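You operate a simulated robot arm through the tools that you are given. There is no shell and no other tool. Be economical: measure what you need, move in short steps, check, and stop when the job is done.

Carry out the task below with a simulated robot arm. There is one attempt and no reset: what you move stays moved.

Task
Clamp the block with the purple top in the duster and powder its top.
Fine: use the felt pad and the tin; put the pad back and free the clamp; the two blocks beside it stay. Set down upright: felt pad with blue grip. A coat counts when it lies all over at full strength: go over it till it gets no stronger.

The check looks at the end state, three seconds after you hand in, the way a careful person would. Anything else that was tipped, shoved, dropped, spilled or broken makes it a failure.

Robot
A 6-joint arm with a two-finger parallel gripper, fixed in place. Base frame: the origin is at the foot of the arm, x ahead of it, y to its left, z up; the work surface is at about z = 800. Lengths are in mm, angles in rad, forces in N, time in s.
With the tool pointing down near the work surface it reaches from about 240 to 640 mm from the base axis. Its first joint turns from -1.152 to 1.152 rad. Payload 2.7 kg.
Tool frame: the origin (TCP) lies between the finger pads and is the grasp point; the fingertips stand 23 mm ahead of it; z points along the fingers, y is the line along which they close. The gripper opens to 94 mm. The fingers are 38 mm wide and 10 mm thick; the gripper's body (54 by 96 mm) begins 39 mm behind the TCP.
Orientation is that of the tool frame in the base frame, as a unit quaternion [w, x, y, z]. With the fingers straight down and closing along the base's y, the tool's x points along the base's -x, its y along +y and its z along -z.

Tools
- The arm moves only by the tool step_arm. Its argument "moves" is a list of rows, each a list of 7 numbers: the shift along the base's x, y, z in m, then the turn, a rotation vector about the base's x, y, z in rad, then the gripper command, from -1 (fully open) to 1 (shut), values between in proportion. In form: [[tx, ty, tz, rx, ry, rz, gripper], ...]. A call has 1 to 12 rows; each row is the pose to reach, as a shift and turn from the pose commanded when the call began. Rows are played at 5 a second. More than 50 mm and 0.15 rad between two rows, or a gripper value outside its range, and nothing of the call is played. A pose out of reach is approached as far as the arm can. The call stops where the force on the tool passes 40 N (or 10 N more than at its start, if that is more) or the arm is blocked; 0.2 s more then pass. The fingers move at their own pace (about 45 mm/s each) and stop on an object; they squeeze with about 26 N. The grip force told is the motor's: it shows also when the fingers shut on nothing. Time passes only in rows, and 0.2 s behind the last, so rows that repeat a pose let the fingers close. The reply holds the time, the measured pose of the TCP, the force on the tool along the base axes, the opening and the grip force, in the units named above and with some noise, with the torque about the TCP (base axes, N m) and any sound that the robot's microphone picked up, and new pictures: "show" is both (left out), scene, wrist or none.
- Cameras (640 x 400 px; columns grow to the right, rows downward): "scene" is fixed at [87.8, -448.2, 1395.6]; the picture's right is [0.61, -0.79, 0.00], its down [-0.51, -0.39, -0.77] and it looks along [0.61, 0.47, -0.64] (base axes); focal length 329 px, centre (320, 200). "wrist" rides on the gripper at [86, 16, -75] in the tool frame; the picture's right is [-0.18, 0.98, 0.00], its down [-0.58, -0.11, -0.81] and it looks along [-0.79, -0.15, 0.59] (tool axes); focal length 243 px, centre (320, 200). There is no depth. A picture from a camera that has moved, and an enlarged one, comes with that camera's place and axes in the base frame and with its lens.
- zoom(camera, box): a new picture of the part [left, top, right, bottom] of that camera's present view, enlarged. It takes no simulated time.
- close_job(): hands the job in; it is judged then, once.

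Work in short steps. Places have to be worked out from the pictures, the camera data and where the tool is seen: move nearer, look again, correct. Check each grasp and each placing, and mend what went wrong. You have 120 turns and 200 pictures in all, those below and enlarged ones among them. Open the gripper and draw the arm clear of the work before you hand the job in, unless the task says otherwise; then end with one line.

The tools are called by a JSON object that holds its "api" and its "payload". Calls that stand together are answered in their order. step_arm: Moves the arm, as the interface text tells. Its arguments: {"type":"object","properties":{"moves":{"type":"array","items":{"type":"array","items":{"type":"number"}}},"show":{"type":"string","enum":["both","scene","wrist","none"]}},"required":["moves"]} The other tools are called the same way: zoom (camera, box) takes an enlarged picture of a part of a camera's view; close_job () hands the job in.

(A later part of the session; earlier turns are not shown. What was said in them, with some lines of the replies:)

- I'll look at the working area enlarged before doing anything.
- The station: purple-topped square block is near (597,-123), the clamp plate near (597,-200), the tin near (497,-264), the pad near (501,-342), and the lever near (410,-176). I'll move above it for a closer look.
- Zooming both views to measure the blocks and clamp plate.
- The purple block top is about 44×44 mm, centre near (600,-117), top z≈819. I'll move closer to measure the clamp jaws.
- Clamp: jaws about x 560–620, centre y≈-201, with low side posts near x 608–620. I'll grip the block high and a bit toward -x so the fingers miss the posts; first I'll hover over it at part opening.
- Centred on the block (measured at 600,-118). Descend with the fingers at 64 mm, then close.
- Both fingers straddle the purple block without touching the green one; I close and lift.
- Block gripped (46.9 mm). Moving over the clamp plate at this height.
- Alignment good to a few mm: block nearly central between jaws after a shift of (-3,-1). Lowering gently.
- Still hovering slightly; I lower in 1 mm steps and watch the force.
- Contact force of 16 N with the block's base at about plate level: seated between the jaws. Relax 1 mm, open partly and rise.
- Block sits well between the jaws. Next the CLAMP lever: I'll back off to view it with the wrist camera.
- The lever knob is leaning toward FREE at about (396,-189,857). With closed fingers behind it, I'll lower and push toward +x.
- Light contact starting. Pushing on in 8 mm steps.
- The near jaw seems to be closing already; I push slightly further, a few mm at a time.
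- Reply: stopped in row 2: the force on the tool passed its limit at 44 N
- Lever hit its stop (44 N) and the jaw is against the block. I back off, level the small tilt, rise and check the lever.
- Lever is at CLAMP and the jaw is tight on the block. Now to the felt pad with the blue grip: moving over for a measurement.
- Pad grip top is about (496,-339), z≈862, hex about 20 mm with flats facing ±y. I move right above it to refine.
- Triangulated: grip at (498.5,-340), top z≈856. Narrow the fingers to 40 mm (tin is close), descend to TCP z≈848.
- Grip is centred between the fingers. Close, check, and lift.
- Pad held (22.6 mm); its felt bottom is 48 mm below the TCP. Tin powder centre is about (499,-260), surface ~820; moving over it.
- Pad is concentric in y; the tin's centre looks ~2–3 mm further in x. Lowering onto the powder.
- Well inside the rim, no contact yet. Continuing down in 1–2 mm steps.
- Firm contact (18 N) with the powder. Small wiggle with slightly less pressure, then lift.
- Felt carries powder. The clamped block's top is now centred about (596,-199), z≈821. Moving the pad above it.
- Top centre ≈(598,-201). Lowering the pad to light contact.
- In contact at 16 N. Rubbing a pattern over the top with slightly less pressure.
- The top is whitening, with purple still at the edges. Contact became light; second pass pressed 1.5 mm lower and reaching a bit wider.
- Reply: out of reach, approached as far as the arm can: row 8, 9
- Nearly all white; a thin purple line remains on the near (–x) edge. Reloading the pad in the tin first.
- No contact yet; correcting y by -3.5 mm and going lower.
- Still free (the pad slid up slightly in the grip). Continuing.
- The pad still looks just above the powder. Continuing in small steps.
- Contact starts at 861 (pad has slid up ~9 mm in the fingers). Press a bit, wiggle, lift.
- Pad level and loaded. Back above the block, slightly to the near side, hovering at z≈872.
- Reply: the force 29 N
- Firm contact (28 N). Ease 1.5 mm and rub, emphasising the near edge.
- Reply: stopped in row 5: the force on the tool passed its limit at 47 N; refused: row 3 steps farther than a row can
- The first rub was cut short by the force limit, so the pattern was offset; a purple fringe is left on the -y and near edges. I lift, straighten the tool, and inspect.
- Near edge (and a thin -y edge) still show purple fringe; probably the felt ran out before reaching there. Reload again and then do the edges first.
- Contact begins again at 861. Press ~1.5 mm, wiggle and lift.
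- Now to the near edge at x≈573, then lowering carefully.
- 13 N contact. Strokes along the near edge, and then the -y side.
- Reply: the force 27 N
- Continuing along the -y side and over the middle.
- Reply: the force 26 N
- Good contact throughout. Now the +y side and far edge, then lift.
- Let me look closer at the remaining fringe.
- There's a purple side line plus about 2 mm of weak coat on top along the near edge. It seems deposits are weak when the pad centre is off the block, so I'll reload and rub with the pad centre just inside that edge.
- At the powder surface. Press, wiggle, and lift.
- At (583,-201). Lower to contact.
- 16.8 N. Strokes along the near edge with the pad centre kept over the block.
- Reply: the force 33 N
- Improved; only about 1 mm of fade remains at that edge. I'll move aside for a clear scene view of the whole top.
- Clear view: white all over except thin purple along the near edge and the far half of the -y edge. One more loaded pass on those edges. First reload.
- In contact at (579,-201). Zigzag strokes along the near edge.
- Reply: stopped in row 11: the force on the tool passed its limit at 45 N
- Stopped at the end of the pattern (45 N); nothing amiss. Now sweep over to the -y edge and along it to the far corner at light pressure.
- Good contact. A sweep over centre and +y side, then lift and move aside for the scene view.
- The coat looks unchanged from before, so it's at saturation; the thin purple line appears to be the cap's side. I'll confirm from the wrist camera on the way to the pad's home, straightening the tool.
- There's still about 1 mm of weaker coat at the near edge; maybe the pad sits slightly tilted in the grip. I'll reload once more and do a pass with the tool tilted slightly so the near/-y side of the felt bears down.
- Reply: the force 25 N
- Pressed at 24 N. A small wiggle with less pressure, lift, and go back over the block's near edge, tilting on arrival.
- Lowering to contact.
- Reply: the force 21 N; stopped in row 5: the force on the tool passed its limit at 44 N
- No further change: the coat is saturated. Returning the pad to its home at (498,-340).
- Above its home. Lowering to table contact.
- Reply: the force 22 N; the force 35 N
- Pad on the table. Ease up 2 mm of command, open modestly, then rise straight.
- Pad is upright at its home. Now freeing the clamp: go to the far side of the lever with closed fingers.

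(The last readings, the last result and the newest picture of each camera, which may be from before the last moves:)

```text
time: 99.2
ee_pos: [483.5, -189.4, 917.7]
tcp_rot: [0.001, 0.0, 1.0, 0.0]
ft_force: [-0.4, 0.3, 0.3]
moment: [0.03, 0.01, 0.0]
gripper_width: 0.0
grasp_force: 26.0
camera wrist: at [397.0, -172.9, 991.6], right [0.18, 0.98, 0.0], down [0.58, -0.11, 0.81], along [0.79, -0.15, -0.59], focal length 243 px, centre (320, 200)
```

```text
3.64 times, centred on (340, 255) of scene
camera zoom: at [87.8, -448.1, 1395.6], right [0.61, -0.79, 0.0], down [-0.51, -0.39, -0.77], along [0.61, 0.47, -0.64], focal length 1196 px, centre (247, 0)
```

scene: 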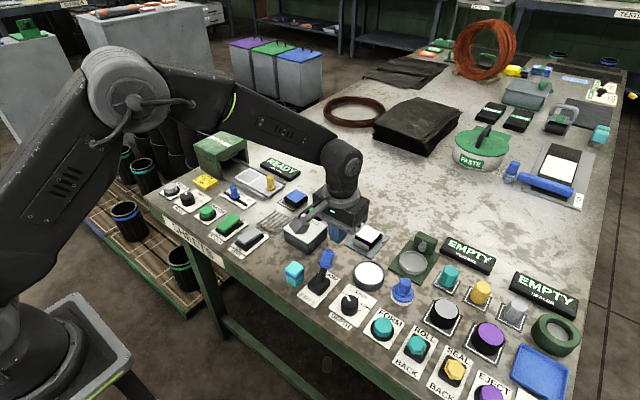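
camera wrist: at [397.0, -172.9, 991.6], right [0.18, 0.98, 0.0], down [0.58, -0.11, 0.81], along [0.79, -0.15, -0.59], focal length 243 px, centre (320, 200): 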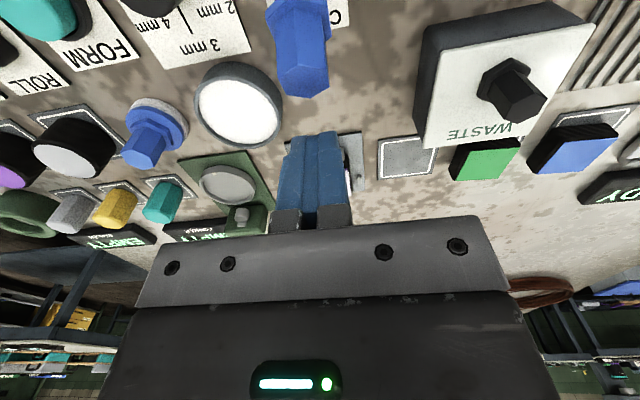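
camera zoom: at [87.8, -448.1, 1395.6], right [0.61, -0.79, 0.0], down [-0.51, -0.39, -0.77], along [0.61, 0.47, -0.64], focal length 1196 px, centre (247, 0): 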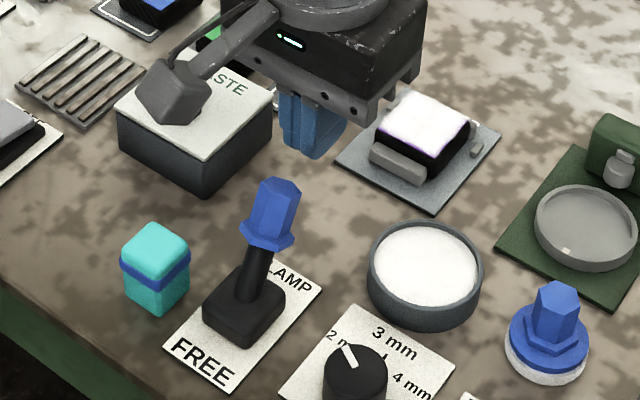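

Lever tip is about (453,-191,886). Shift +9 mm in x, lower to TCP z≈875 and push toward -x.

{"api": "step_arm", "payload": {"moves": [[0.009, -0.001, 0, 0, 0, 0, 1], [0.009, -0.001, -0.025, 0, 0, 0, 1], [0.009, -0.001, -0.043, 0, 0, 0, 1], [0, -0.001, -0.043, 0, 0, 0, 1], [-0.01, -0.001, -0.043, 0, 0, 0, 1], [-0.02, -0.001, -0.043, 0, 0, 0, 1]]}}

{"api": "zoom", "payload": {"camera": "scene", "box": [280, 200, 400, 310]}}

```text
time: 100.7
ee_pos: [462.3, -189.7, 874.5]
tcp_rot: [0.001, 0.0, 1.0, 0.0]
ft_force: [0.5, 1.2, 0.9]
moment: [0.0, 0.03, 0.01]
gripper_width: 0.0
grasp_force: 25.6
camera wrist: at [376.6, -173.6, 949.3], right [0.18, 0.98, 0.0], down [0.58, -0.11, 0.81], along [0.79, -0.15, -0.59], focal length 243 px, centre (320, 200)
```

scene: 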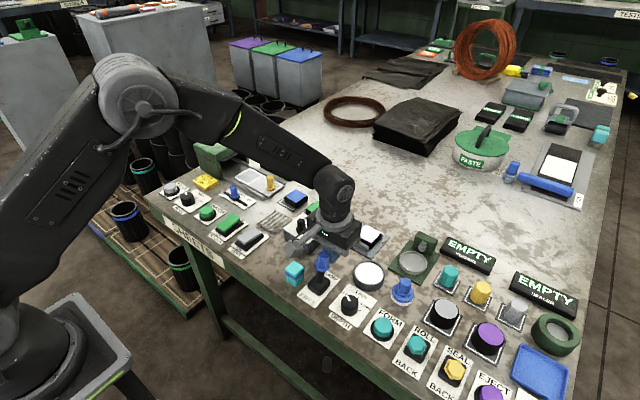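
wrist: 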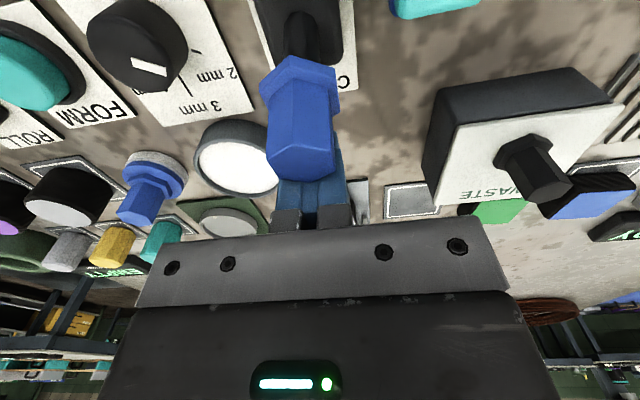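

```text
3.64 times, centred on (340, 255) of scene
camera zoom: at [87.8, -448.2, 1395.6], right [0.61, -0.79, 0.0], down [-0.51, -0.39, -0.77], along [0.61, 0.47, -0.64], focal length 1196 px, centre (247, 0)
```

zoom: 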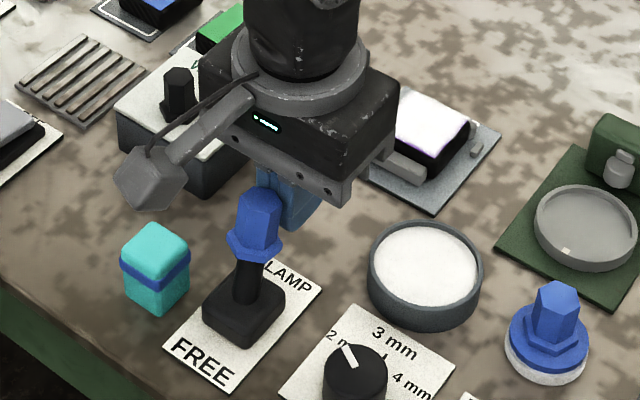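

The lever is moving. Continue pushing toward FREE.

{"api": "step_arm", "payload": {"moves": [[-0.008, 0, 0, 0, 0, 0, 1], [-0.016, 0, 0, 0, 0, 0, 1], [-0.024, 0, 0, 0, 0, 0, 1], [-0.032, 0, 0, 0, 0, 0, 1], [-0.038, 0, 0, 0, 0, 0, 1]]}}

{"api": "zoom", "payload": {"camera": "scene", "box": [280, 200, 400, 310]}}

```text
time: 101.8
ee_pos: [425.7, -190.0, 875.3]
tcp_rot: [0.001, -0.001, 1.0, 0.0]
ft_force: [3.1, -0.8, 0.5]
moment: [0.03, -0.07, -0.04]
gripper_width: 0.2
grasp_force: 26.2
camera wrist: at [339.8, -174.1, 949.3], right [0.18, 0.98, 0.0], down [0.58, -0.11, 0.81], along [0.79, -0.15, -0.59], focal length 243 px, centre (320, 200)
```

scene: 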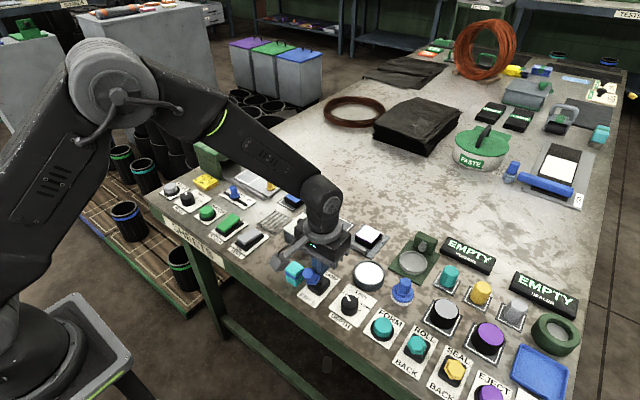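
wrist: 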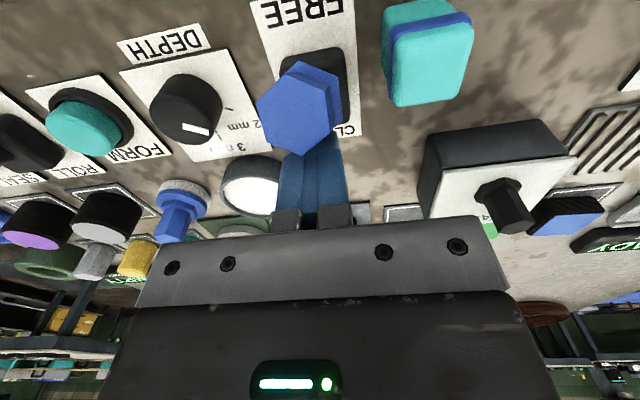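

```text
3.64 times, centred on (340, 255) of scene
camera zoom: at [87.8, -448.1, 1395.6], right [0.61, -0.79, 0.0], down [-0.51, -0.39, -0.77], along [0.61, 0.47, -0.64], focal length 1196 px, centre (247, 0)
```

zoom: 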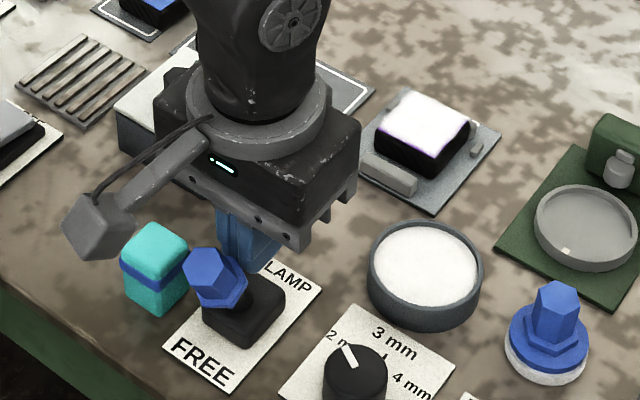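

The jaw has moved off the block. A few mm more to reach the FREE stop.

{"api": "step_arm", "payload": {"moves": [[-0.003, 0, 0, 0, 0, 0, 1], [-0.006, 0, 0, 0, 0, 0, 1], [-0.009, 0, 0, 0, 0, 0, 1]], "show": "none"}}

{"api": "zoom", "payload": {"camera": "scene", "box": [280, 200, 400, 310]}}

```text
time: 102.6
ee_pos: [426.3, -191.0, 876.4]
tcp_rot: [0.012, -0.001, 1.0, -0.003]
ft_force: [5.1, 1.5, -0.7]
moment: [-0.01, -0.06, -0.01]
gripper_width: 0.0
grasp_force: 25.7
stopped in row 3: the force on the tool passed its limit at 43 N (the readings are from after the stop); the commanded pose is now the measured one
```

```text
3.64 times, centred on (340, 255) of scene
camera zoom: at [87.8, -448.1, 1395.6], right [0.61, -0.79, 0.0], down [-0.51, -0.39, -0.77], along [0.61, 0.47, -0.64], focal length 1196 px, centre (247, 0)
```

zoom: 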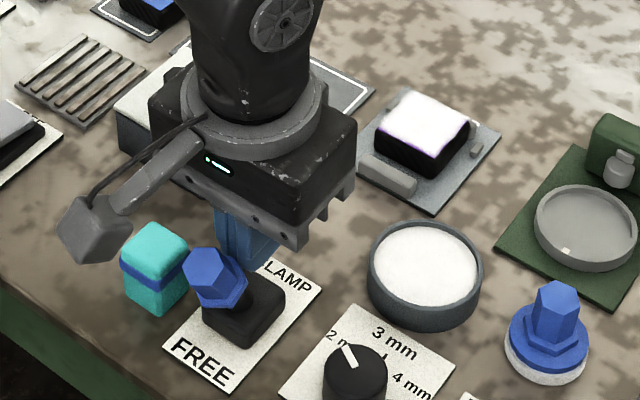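

The lever is at its FREE stop. Back off +x, rise, and open the gripper clear of everything.

{"api": "step_arm", "payload": {"moves": [[0.015, 0, 0, 0, 0, 0, 1], [0.03, 0, 0.02, 0, 0.024, 0, 1], [0.03, 0, 0.06, 0, 0.024, 0, 1], [0.02, 0, 0.105, 0, 0.024, 0, 0], [0, 0, 0.15, 0, 0.024, 0, -1], [-0.04, 0, 0.17, 0, 0.024, 0, -1], [-0.08, 0, 0.19, 0, 0.024, 0, -1]]}}

{"api": "zoom", "payload": {"camera": "scene", "box": [280, 190, 420, 320]}}

{"api": "zoom", "payload": {"camera": "scene", "box": [350, 220, 390, 250]}}

```text
time: 104.2
ee_pos: [346.3, -191.0, 1068.0]
tcp_rot: [-0.001, -0.002, 1.0, -0.003]
ft_force: [0.7, -0.7, -0.5]
moment: [-0.04, -0.03, -0.02]
gripper_width: 85.6
grasp_force: 0.1
camera wrist: at [259.3, -174.1, 1142.9], right [0.18, 0.98, -0.01], down [0.58, -0.1, 0.81], along [0.79, -0.15, -0.59], focal length 243 px, centre (320, 200)
```

scene: 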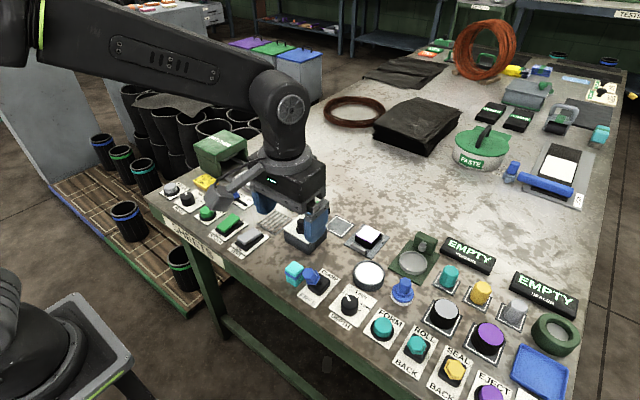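
wrist: 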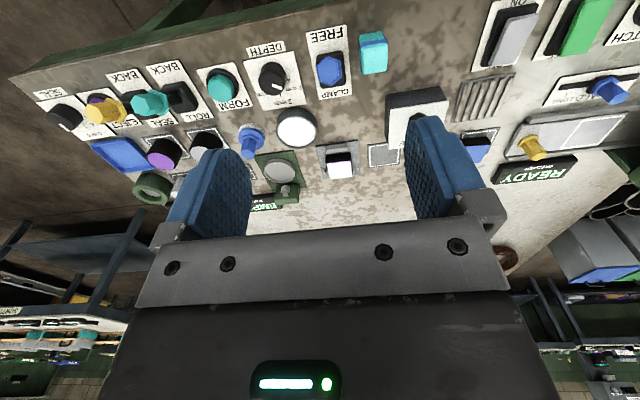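

```text
3.08 times, centred on (350, 255) of scene
camera zoom: at [87.8, -448.2, 1395.6], right [0.61, -0.79, 0.0], down [-0.51, -0.39, -0.77], along [0.61, 0.47, -0.64], focal length 1012 px, centre (228, 31)
```

zoom: 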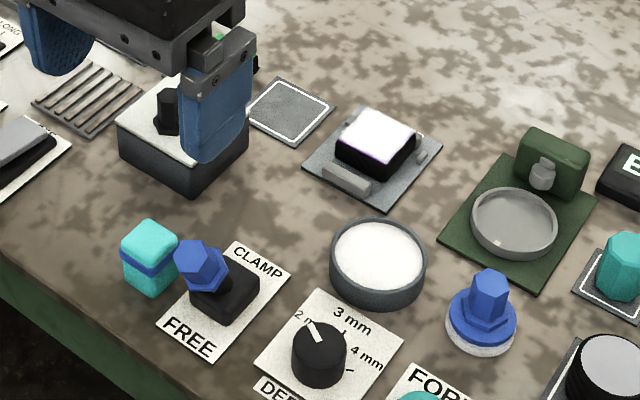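

```text
13.33 times, centred on (370, 235) of scene
camera zoom: at [87.8, -448.2, 1395.6], right [0.61, -0.79, 0.0], down [-0.51, -0.39, -0.77], along [0.61, 0.47, -0.64], focal length 4385 px, centre (-347, -267)
```

zoom: 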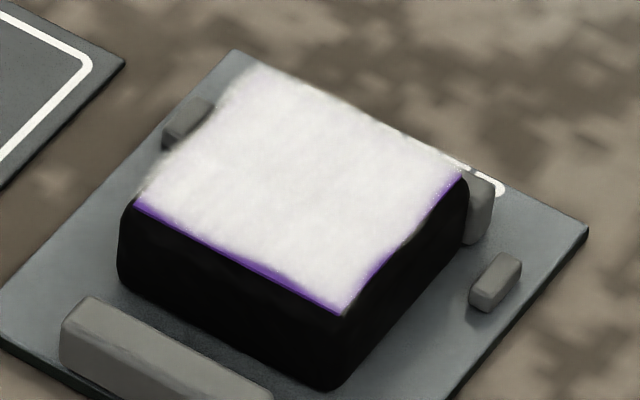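

The block is coated, the clamp is free, the pad is upright at home, and the other objects I can see are undisturbed. The green block is hidden behind the gripper in this last view, but was in place when last seen. The arm is clear with the gripper open, so I'm handing in.

{"api": "close_job", "payload": {}}

```text
The job is handed in.
```

I powdered the purple block's top until more rubbing made no difference. A thin purple line still shows along the near edge and part of the right-hand edge; I took it for the cap's side, but about 1 mm of the top there may be thinner. The pad is back upright in its place, the clamp is free with the block still in it, and I didn't touch the other two blocks.
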